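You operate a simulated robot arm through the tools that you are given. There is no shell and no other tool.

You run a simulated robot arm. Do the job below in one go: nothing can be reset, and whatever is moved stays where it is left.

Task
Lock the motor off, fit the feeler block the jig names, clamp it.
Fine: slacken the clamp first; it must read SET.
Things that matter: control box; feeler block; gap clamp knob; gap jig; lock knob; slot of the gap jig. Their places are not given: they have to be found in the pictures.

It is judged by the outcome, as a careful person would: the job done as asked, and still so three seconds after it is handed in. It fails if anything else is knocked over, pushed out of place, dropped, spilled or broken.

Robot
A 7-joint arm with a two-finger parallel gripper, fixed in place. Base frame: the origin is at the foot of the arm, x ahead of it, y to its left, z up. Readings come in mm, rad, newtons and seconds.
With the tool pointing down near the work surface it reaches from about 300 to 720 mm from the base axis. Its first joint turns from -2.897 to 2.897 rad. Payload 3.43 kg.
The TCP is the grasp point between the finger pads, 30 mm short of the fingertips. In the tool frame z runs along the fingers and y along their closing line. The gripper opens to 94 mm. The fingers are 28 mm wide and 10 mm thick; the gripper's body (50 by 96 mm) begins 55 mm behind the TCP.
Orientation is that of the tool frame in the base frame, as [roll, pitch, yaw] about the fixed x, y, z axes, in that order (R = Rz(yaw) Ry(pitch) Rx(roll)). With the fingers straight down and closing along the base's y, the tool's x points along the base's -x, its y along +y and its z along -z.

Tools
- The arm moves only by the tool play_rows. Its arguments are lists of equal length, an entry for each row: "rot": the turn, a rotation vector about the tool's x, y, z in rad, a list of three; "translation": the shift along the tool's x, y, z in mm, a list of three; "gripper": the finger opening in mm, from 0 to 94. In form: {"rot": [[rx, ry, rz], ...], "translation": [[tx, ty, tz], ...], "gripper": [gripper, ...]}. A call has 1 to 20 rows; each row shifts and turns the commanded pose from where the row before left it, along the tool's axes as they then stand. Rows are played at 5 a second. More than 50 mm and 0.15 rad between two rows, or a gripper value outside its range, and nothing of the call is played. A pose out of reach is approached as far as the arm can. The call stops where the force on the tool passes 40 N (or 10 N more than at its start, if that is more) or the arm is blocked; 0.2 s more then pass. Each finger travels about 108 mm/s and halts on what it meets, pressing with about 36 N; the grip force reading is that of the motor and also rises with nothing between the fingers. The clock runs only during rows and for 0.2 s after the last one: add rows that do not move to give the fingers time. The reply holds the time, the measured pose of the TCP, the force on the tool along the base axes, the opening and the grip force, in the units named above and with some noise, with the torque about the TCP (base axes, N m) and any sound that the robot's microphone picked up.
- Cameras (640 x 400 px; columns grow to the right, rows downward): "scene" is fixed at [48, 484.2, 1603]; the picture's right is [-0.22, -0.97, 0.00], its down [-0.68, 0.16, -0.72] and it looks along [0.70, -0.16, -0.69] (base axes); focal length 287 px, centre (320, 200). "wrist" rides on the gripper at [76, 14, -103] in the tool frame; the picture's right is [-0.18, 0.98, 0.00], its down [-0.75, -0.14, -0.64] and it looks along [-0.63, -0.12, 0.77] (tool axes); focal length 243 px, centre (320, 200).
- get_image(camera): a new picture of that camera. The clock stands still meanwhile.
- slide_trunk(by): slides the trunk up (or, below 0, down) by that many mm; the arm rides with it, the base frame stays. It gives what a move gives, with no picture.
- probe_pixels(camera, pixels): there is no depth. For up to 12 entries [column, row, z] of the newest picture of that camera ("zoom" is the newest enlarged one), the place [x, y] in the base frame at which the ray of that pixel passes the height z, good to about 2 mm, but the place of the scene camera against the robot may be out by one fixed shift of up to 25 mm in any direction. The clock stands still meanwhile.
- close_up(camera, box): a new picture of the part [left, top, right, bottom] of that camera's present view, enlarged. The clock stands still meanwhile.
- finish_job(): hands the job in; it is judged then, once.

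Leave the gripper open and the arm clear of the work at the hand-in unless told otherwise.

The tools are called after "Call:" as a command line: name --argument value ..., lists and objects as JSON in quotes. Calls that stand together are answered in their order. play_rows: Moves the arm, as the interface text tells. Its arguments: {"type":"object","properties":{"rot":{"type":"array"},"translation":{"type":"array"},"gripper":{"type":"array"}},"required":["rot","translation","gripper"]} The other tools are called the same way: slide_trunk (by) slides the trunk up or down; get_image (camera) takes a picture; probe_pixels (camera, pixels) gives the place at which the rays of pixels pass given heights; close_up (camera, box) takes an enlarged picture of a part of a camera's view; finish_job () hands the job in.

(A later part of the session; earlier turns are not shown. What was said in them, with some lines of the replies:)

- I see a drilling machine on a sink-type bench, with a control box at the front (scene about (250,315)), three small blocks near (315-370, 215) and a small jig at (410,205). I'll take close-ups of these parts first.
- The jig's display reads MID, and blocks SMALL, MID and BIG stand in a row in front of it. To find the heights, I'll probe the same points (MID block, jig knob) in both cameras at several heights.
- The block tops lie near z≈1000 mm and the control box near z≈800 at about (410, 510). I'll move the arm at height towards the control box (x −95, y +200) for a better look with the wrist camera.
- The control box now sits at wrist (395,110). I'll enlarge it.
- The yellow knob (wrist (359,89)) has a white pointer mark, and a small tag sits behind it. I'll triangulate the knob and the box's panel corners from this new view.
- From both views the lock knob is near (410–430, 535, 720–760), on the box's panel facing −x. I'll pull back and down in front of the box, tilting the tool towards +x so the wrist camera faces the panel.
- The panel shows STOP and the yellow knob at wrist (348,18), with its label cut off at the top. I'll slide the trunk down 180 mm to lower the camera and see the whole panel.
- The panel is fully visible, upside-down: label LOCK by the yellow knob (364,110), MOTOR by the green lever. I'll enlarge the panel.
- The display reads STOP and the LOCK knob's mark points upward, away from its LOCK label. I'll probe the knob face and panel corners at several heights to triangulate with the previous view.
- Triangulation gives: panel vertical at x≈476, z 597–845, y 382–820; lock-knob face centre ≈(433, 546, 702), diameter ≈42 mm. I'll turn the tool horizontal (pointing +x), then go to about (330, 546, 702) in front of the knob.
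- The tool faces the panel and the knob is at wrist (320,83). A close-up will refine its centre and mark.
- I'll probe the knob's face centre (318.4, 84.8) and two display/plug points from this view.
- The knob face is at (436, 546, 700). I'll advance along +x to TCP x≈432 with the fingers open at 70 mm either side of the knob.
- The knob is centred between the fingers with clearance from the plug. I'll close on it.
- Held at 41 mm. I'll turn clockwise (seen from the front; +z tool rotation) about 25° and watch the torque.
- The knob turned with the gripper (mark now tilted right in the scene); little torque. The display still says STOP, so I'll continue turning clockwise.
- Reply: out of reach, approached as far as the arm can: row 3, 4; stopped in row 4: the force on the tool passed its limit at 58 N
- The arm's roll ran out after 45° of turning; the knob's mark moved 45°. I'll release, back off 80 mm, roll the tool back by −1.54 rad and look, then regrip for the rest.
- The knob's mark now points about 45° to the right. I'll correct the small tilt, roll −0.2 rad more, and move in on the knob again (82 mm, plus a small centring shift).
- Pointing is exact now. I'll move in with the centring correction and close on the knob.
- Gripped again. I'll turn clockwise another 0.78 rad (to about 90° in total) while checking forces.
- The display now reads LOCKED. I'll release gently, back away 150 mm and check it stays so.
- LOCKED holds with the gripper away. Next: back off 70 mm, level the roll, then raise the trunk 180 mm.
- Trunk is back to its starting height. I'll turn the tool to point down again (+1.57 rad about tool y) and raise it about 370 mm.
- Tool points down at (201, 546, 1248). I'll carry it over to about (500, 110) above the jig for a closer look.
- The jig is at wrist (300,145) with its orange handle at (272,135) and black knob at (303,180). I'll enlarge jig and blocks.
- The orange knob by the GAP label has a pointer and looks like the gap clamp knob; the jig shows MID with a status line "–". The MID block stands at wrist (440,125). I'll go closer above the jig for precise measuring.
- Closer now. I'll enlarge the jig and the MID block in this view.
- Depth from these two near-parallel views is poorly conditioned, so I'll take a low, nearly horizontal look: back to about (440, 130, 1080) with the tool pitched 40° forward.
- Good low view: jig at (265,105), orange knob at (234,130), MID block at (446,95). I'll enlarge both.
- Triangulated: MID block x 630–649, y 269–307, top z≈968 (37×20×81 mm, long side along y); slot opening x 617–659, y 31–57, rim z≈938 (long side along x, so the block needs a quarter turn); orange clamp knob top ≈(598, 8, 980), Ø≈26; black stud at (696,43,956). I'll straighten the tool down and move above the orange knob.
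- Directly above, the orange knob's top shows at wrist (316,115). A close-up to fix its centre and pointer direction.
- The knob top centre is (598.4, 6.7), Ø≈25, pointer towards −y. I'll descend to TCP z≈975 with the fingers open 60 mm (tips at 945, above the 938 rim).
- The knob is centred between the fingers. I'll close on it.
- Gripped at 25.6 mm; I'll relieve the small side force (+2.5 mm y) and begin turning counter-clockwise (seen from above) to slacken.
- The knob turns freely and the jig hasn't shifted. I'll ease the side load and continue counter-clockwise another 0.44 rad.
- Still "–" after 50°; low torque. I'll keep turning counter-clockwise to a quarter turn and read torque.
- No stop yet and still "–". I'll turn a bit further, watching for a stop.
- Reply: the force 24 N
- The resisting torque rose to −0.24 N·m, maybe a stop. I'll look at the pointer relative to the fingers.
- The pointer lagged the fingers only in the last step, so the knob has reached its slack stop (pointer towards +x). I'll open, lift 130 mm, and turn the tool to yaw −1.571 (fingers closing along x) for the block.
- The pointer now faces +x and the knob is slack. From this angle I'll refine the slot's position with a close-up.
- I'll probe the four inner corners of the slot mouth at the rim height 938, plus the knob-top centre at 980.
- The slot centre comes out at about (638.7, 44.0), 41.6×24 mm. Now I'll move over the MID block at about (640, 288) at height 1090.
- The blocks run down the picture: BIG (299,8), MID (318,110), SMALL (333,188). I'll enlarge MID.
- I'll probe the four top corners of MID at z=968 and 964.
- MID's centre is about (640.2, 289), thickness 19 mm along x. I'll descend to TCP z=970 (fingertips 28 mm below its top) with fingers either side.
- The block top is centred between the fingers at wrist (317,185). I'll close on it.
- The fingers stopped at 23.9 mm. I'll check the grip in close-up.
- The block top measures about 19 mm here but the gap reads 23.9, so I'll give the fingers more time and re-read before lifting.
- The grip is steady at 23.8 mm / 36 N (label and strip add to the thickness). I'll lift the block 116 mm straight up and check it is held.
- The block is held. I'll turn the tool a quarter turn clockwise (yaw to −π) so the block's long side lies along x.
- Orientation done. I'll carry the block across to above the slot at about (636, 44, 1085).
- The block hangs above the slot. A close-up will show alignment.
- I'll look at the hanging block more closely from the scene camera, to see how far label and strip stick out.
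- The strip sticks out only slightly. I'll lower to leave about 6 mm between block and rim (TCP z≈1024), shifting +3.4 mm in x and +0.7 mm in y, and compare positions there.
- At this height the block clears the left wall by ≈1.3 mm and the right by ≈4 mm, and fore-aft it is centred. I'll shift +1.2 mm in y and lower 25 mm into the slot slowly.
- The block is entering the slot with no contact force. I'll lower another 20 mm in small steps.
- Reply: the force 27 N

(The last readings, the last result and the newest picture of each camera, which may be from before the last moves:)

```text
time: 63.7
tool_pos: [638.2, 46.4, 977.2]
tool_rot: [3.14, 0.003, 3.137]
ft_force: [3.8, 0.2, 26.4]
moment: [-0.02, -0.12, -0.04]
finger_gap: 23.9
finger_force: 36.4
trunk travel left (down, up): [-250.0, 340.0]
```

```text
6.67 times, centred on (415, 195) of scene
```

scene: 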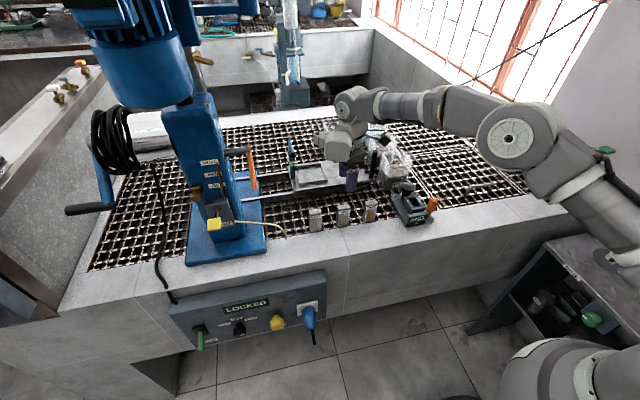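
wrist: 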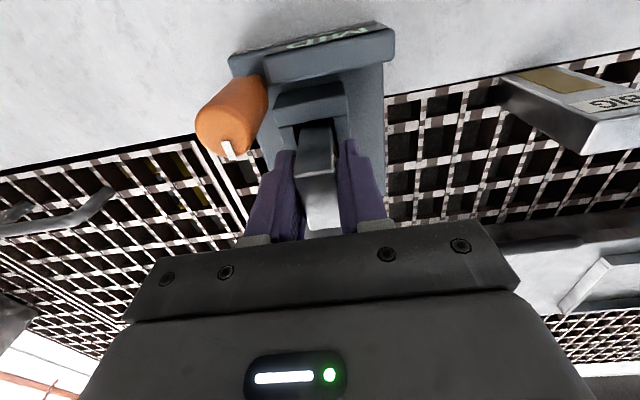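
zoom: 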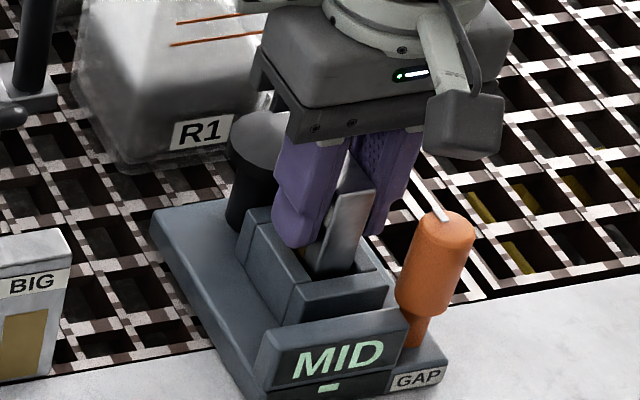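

At TCP z≈977 there is 26 N of upward contact: the block stands on the slot floor. I'll ease up 1.5 mm, open to 45 mm, and lift away.

Call:
play_rows --rot '[[0, 0, 0], [0, 0, 0], [0, 0, 0], [0, 0, 0], [0, 0, 0], [0, 0, 0], [0, 0, 0], [0, 0, 0]]' --translation '[[0, 0, -1.5], [0, 0, 0], [0, 0, 0], [0, 0, 0], [0, 0, -20], [0, 0, -40], [0, 0, -45], [0, 0, 0]]' --gripper '[0, 30, 45, 45, 45, 45, 45, 45]'

Call:
get_image --camera "wrist"

Call:
close_up --camera "scene" --box '[382, 165, 446, 230]'

```text
time: 65.5
tool_pos: [638.3, 47.1, 1081.0]
tool_rot: [3.141, -0.002, 3.138]
ft_force: [-0.5, 0.4, 0.6]
moment: [0.0, -0.01, 0.01]
finger_gap: 45.0
finger_force: 0.0
trunk travel left (down, up): [-250.0, 340.0]
```

```text
taken
```

wrist: 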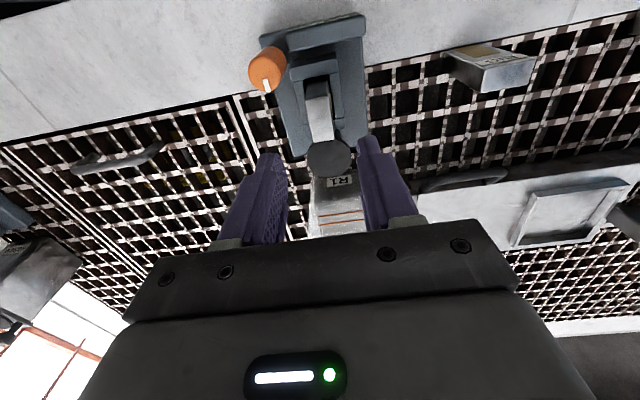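

```text
6.15 times, centred on (414, 198) of scene
```

zoom: 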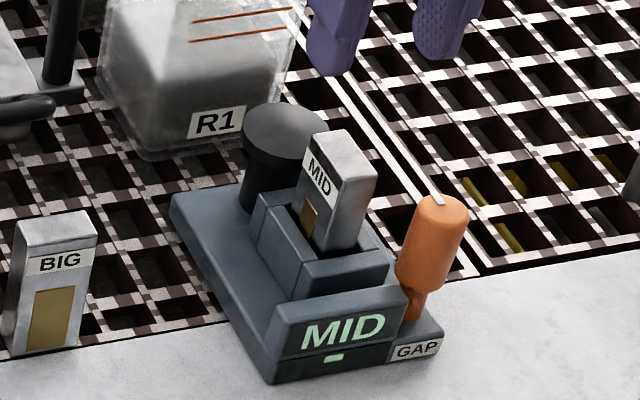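

The MID block stands in the slot; the status line still shows "–". Next I'll go above the orange knob again, rolling counter-clockwise to yaw −1.571 so there is room for a long clockwise turn.

Call:
play_rows --rot '[[0, 0, 0], [0, 0, 0], [0, 0, -0.1428], [0, 0, -0.1428], [0, 0, -0.1428], [0, 0, -0.1428], [0, 0, -0.1428], [0, 0, -0.1428], [0, 0, -0.1428], [0, 0, -0.1428], [0, 0, -0.1428], [0, 0, -0.1428], [0, 0, -0.1428], [0, 0, 0]]' --translation '[[19.1, -19.8, -14], [19.2, -19.8, -10], [0, 0, 0], [0, 0, 0], [0, 0, 0], [0, 0, 0], [0, 0, 0], [0, 0, 0], [0, 0, 0], [0, 0, 0], [0, 0, 0], [0, 0, 0], [0, 0, 0], [0, 0, 0]]' --gripper '[55, 55, 55, 55, 55, 55, 55, 55, 55, 55, 55, 55, 55, 55]'

Call:
get_image --camera "wrist"

```text
time: 68.5
tool_pos: [600.6, 6.7, 1107.4]
tool_rot: [3.14, -0.001, -1.571]
ft_force: [0.2, -0.9, -1.1]
moment: [0.03, 0.02, 0.02]
finger_gap: 55.0
finger_force: 0.1
trunk travel left (down, up): [-250.0, 340.0]
```

```text
taken
```

wrist: 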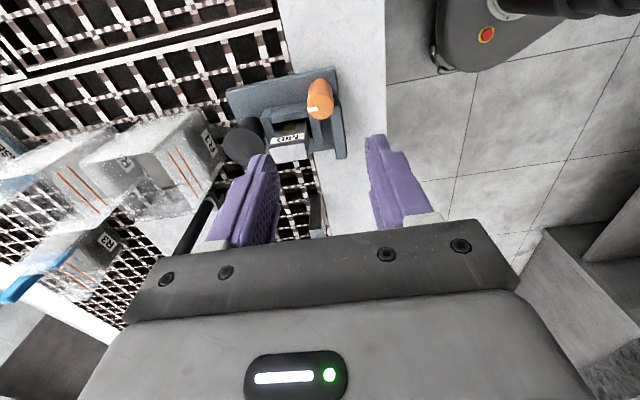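

The block sits square in the slot. I'll descend onto the orange knob (TCP z≈975).

Call:
play_rows --rot '[[0, 0, 0], [0, 0, 0], [0, 0, 0], [0, 0, 0], [0, 0, 0], [0, 0, 0]]' --translation '[[0, 0, 35], [0, 0, 35], [0, 0, 30], [0, 0, 20], [0, 0, 12], [0, 0, 0]]' --gripper '[55, 55, 55, 55, 55, 55]'

Call:
get_image --camera "wrist"

```text
time: 69.9
tool_pos: [598.8, 6.9, 973.4]
tool_rot: [3.14, 0.0, -1.574]
ft_force: [0.6, 0.4, -0.8]
moment: [0.04, 0.02, -0.01]
finger_gap: 54.8
finger_force: 0.0
trunk travel left (down, up): [-250.0, 340.0]
```

```text
taken
```

wrist: 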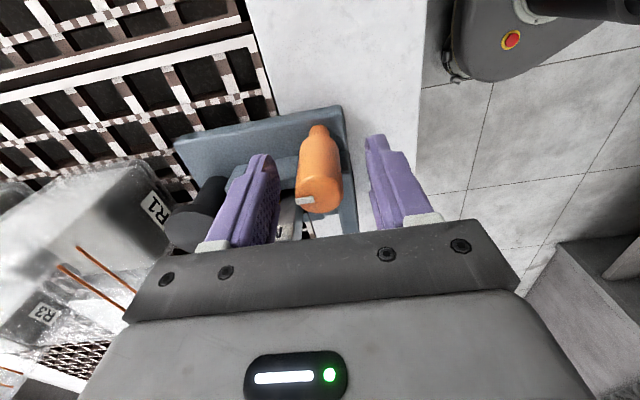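

The knob is between the fingers with the block clear of them. I'll close and turn clockwise 0.44 rad to start.

Call:
play_rows --rot '[[0, 0, 0], [0, 0, 0], [0, 0, 0], [0, 0, 0], [0, 0, 0.11], [0, 0, 0.11], [0, 0, 0.11], [0, 0, 0.11], [0, 0, 0]]' --translation '[[0, 0, 0], [0, 0, 0], [0, 0, 0], [0, 0, 0], [0, 0, 0], [0, 0, 0], [0, 0, 0], [0, 0, 0], [0, 0, 0]]' --gripper '[40, 24, 14, 14, 14, 14, 14, 14, 14]'

Call:
close_up --camera "scene" --box '[382, 165, 446, 230]'

```text
time: 71.9
tool_pos: [599.0, 7.1, 973.5]
tool_rot: [3.138, -0.002, -2.015]
ft_force: [-3.2, -1.1, -5.3]
moment: [0.6, -0.69, 0.05]
finger_gap: 25.9
finger_force: 45.1
trunk travel left (down, up): [-250.0, 340.0]
```

```text
6.15 times, centred on (414, 198) of scene
```

zoom: 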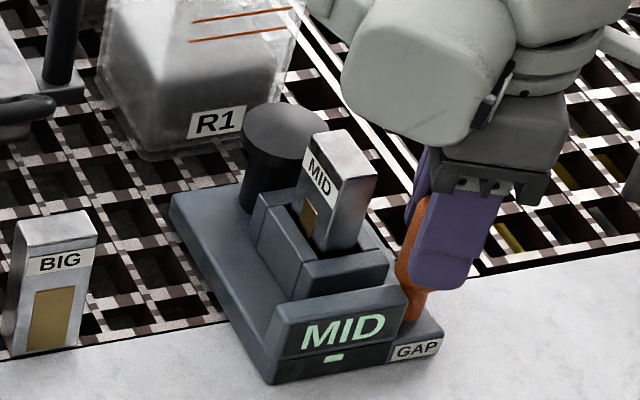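

Turning freely; the status line still reads "–". I'll turn clockwise another 0.66 rad.

Call:
play_rows --rot '[[0, 0, 0.11], [0, 0, 0.11], [0, 0, 0.11], [0, 0, 0.11], [0, 0, 0.11], [0, 0, 0.11], [0, 0, 0]]' --translation '[[0, 0, 0], [0, 0, 0], [0, 0, 0], [0, 0, 0], [0, 0, 0], [0, 0, 0], [0, 0, 0]]' --gripper '[14, 14, 14, 14, 14, 14, 14]'

Call:
close_up --camera "scene" --box '[382, 165, 446, 230]'

Call:
get_image --camera "wrist"

```text
time: 73.5
tool_pos: [598.4, 7.8, 973.6]
tool_rot: [3.139, -0.005, -2.677]
ft_force: [-22.2, 7.5, -21.0]
moment: [0.11, 0.05, 0.03]
finger_gap: 25.3
finger_force: 44.4
trunk travel left (down, up): [-250.0, 340.0]
```

```text
6.15 times, centred on (414, 198) of scene
```

zoom: 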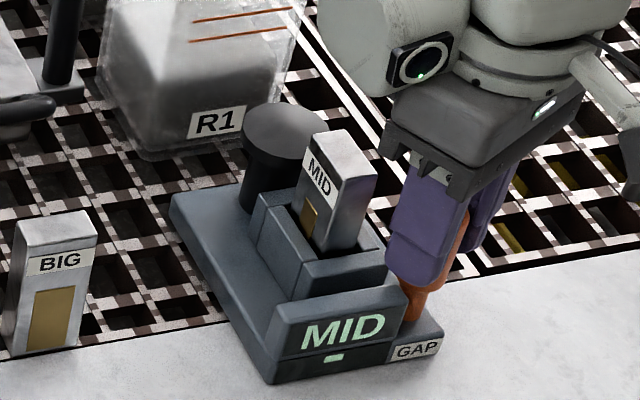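

```text
taken
```

wrist: 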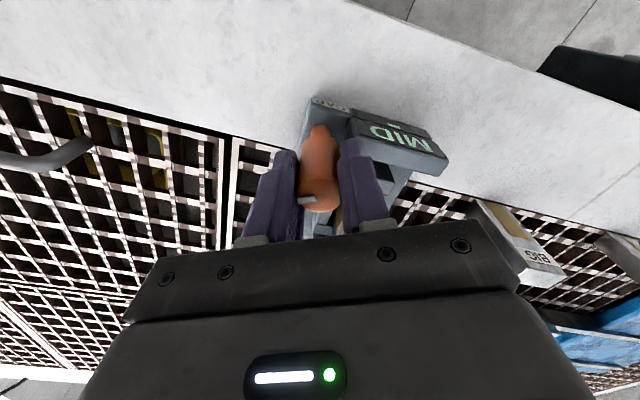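

Side and downward pulls have built up (−22 N x, −21 N z); I'll relieve them by a small shift (−1.5, +0.5, −1 mm), then turn another 0.33 rad clockwise.

Call:
play_rows --rot '[[0, 0, 0], [0, 0, 0], [0, 0, 0.11], [0, 0, 0.11], [0, 0, 0.11], [0, 0, 0]]' --translation '[[1.1, 1.1, 1.0], [0, 0, 0], [0, 0, 0], [0, 0, 0], [0, 0, 0], [0, 0, 0]]' --gripper '[14, 14, 14, 14, 14, 14]'

Call:
close_up --camera "scene" --box '[382, 165, 446, 230]'

Call:
close_up --camera "wrist" --box '[256, 80, 464, 220]'

```text
time: 74.9
tool_pos: [598.6, 8.7, 973.1]
tool_rot: [3.141, -0.001, -3.005]
ft_force: [-18.4, 9.9, -13.1]
moment: [0.1, 0.84, 0.04]
finger_gap: 25.4
finger_force: 45.1
trunk travel left (down, up): [-250.0, 340.0]
```

```text
6.15 times, centred on (414, 198) of scene
```

zoom: 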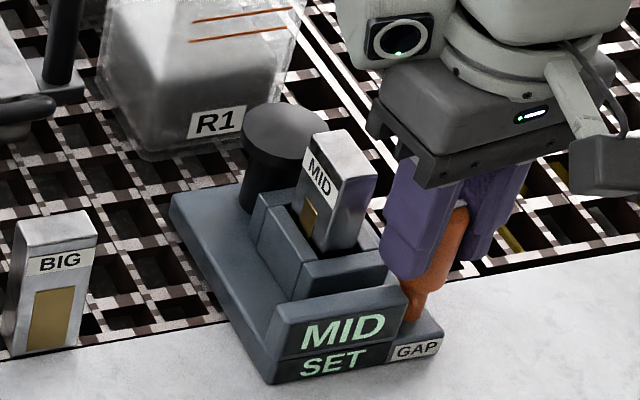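

```text
2.86 times, centred on (360, 150) of wrist
```

zoom: 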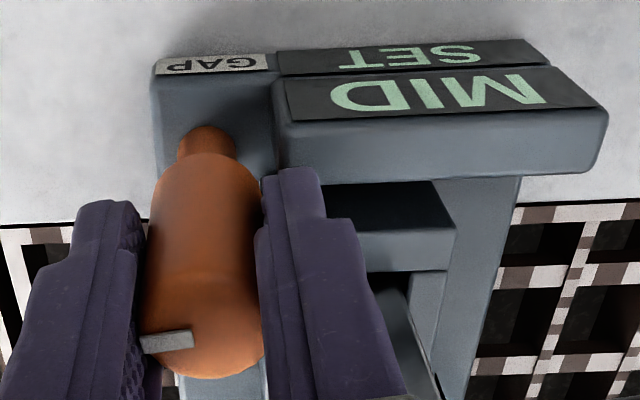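

The status line now reads SET. I'll relieve the side force a little and turn a touch further (0.08 rad) for firm clamping, then re-check.

Call:
play_rows --rot '[[0, 0, 0], [0, 0, 0], [0, 0, 0.08], [0, 0, 0]]' --translation '[[1.1, 0.8, 0.8], [0, 0, 0], [0, 0, 0], [0, 0, 0]]' --gripper '[14, 14, 14, 14]'

Call:
close_up --camera "scene" --box '[382, 165, 446, 230]'

Call:
close_up --camera "wrist" --box '[256, 80, 464, 220]'

```text
time: 75.9
tool_pos: [598.7, 9.1, 973.8]
tool_rot: [3.141, 0.0, -3.085]
ft_force: [-6.1, 8.4, -5.6]
moment: [0.35, -0.23, -0.01]
finger_gap: 25.5
finger_force: 44.8
trunk travel left (down, up): [-250.0, 340.0]
```

```text
6.15 times, centred on (414, 198) of scene
```

zoom: 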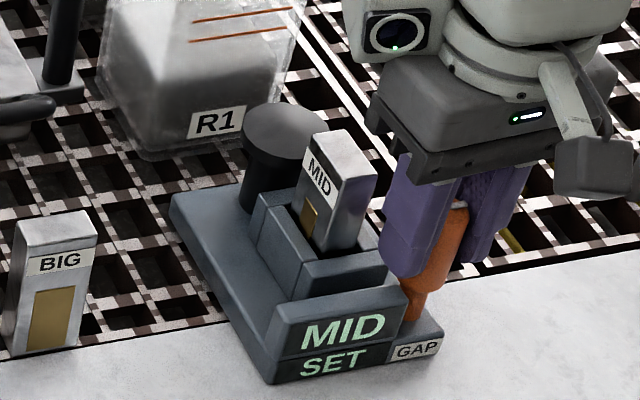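

```text
2.86 times, centred on (360, 150) of wrist
```

zoom: 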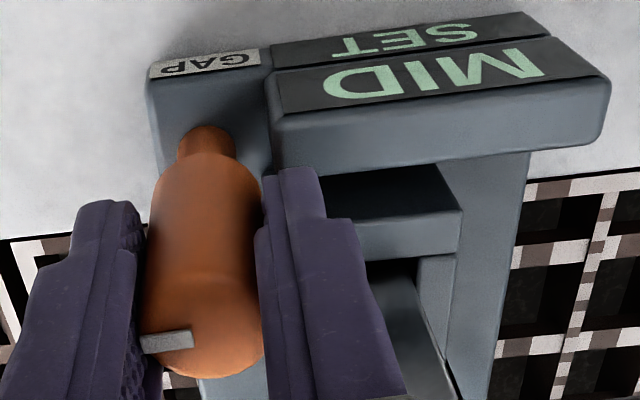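

SET holds. I'll open the fingers to 45 mm and lift straight up 130 mm.

Call:
play_rows --rot '[[0, 0, 0], [0, 0, 0], [0, 0, 0], [0, 0, 0], [0, 0, 0], [0, 0, 0], [0, 0, 0], [0, 0, 0]]' --translation '[[0, 0, 0], [0, 0, 0], [0, 0, 0], [0, 0, -20], [0, 0, -40], [0, 0, -40], [0, 0, -40], [0, 0, 0]]' --gripper '[35, 45, 45, 45, 45, 45, 45, 45]'

Call:
close_up --camera "scene" --box '[382, 165, 446, 230]'

Call:
get_image --camera "wrist"

```text
time: 77.7
tool_pos: [599.9, 8.3, 1111.9]
tool_rot: [3.141, -0.001, -3.084]
ft_force: [0.8, 0.7, 0.5]
moment: [0.01, 0.01, 0.02]
finger_gap: 45.1
finger_force: 0.0
trunk travel left (down, up): [-250.0, 340.0]
```

```text
6.15 times, centred on (414, 198) of scene
```

zoom: 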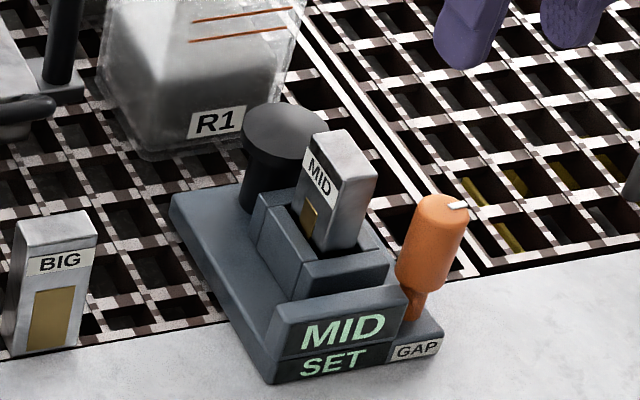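

```text
taken
```

wrist: 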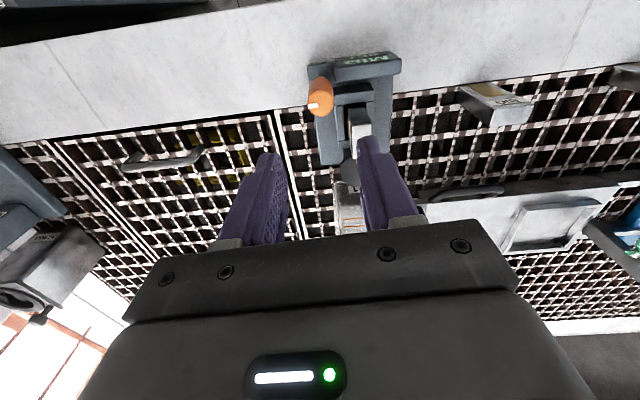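

SET stays with the gripper away. I'll raise and pull back clear of the work, opening the gripper fully.

Call:
play_rows --rot '[[0, 0, 0], [0, 0, 0], [0, 0, 0], [0, 0, 0], [0, 0, 0], [0, 0, 0], [0, 0, 0], [0, 0, 0], [0, 0, 0], [0, 0, 0]]' --translation '[[0, 0, -45], [0, 0, -45], [0, 0, -45], [0, 0, -45], [40, 0, 0], [40, 0, 0], [40, 0, 0], [40, 0, 0], [0, 0, 0], [0, 0, 0]]' --gripper '[45, 45, 60, 80, 94, 94, 94, 94, 94, 94]'

Call:
get_image --camera "scene"

Call:
close_up --camera "scene" --box '[160, 260, 340, 372]'

Call:
close_up --camera "scene" --box '[290, 160, 450, 260]'

```text
time: 79.9
tool_pos: [439.2, -1.3, 1295.2]
tool_rot: [-3.141, -0.002, -3.083]
ft_force: [0.4, -0.2, 0.0]
moment: [-0.01, -0.01, 0.02]
finger_gap: 94.0
finger_force: 0.1
trunk travel left (down, up): [-250.0, 340.0]
```

```text
taken
```

scene: 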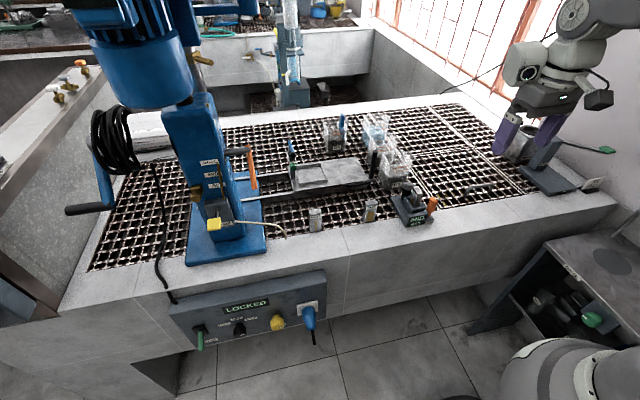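

```text
3.56 times, centred on (250, 316) of scene
```

zoom: 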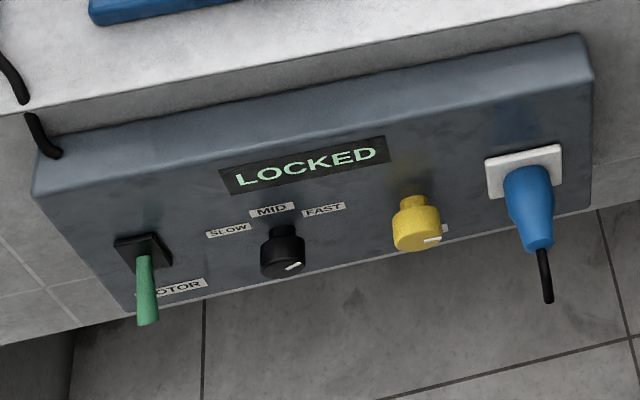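

```text
4.00 times, centred on (370, 210) of scene
```

zoom: 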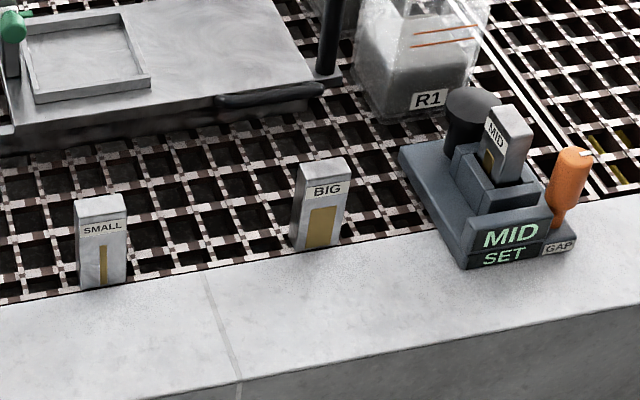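

The box reads LOCKED, the jig reads MID / SET, and the other blocks are untouched. I'll hold still for about 3 s and verify once more.

Call:
play_rows --rot '[[0, 0, 0], [0, 0, 0], [0, 0, 0], [0, 0, 0], [0, 0, 0], [0, 0, 0], [0, 0, 0], [0, 0, 0], [0, 0, 0], [0, 0, 0], [0, 0, 0], [0, 0, 0], [0, 0, 0], [0, 0, 0], [0, 0, 0]]' --translation '[[0, 0, 0], [0, 0, 0], [0, 0, 0], [0, 0, 0], [0, 0, 0], [0, 0, 0], [0, 0, 0], [0, 0, 0], [0, 0, 0], [0, 0, 0], [0, 0, 0], [0, 0, 0], [0, 0, 0], [0, 0, 0], [0, 0, 0]]' --gripper '[94, 94, 94, 94, 94, 94, 94, 94, 94, 94, 94, 94, 94, 94, 94]'

Call:
close_up --camera "scene" --box '[160, 160, 460, 350]'

```text
time: 83.1
tool_pos: [439.8, -1.5, 1295.4]
tool_rot: [-3.141, -0.002, -3.085]
ft_force: [0.3, -0.4, 0.3]
moment: [-0.01, 0.02, -0.01]
finger_gap: 94.1
finger_force: 0.0
trunk travel left (down, up): [-250.0, 340.0]
```

```text
2.11 times, centred on (310, 255) of scene
```

zoom: 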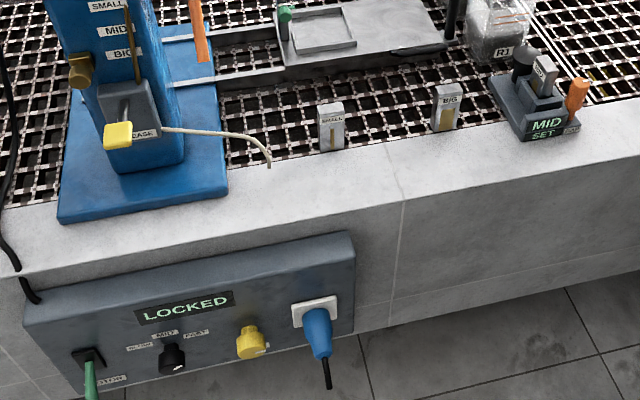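

Everything stays as it should after 3 s: LOCKED on the box, MID / SET on the jig, gripper open and clear. Handing in.

Call:
finish_job

```text
The job is handed in.
```

The motor is locked off, and the MID feeler block is fitted in the gap jig and clamped. The job is handed in.

- **Motor lock:** I turned the yellow lock knob a quarter turn clockwise. The control box changed from STOP to LOCKED.
- **Clamp slackened first:** I turned the orange gap clamp knob counter-clockwise about a quarter turn, to its stop, before touching any block.
- **Feeler block:** The jig named MID. I lifted that block, turned it a quarter turn to suit the slot, and lowered it until it stood on the slot floor.
- **Clamped:** I turned the clamp knob back clockwise until the jig read SET, then a touch further.

I held still for three seconds before handing in, and both LOCKED and SET stayed. In the pictures nothing else was moved or knocked over. The gripper is open and the arm is clear of the work.
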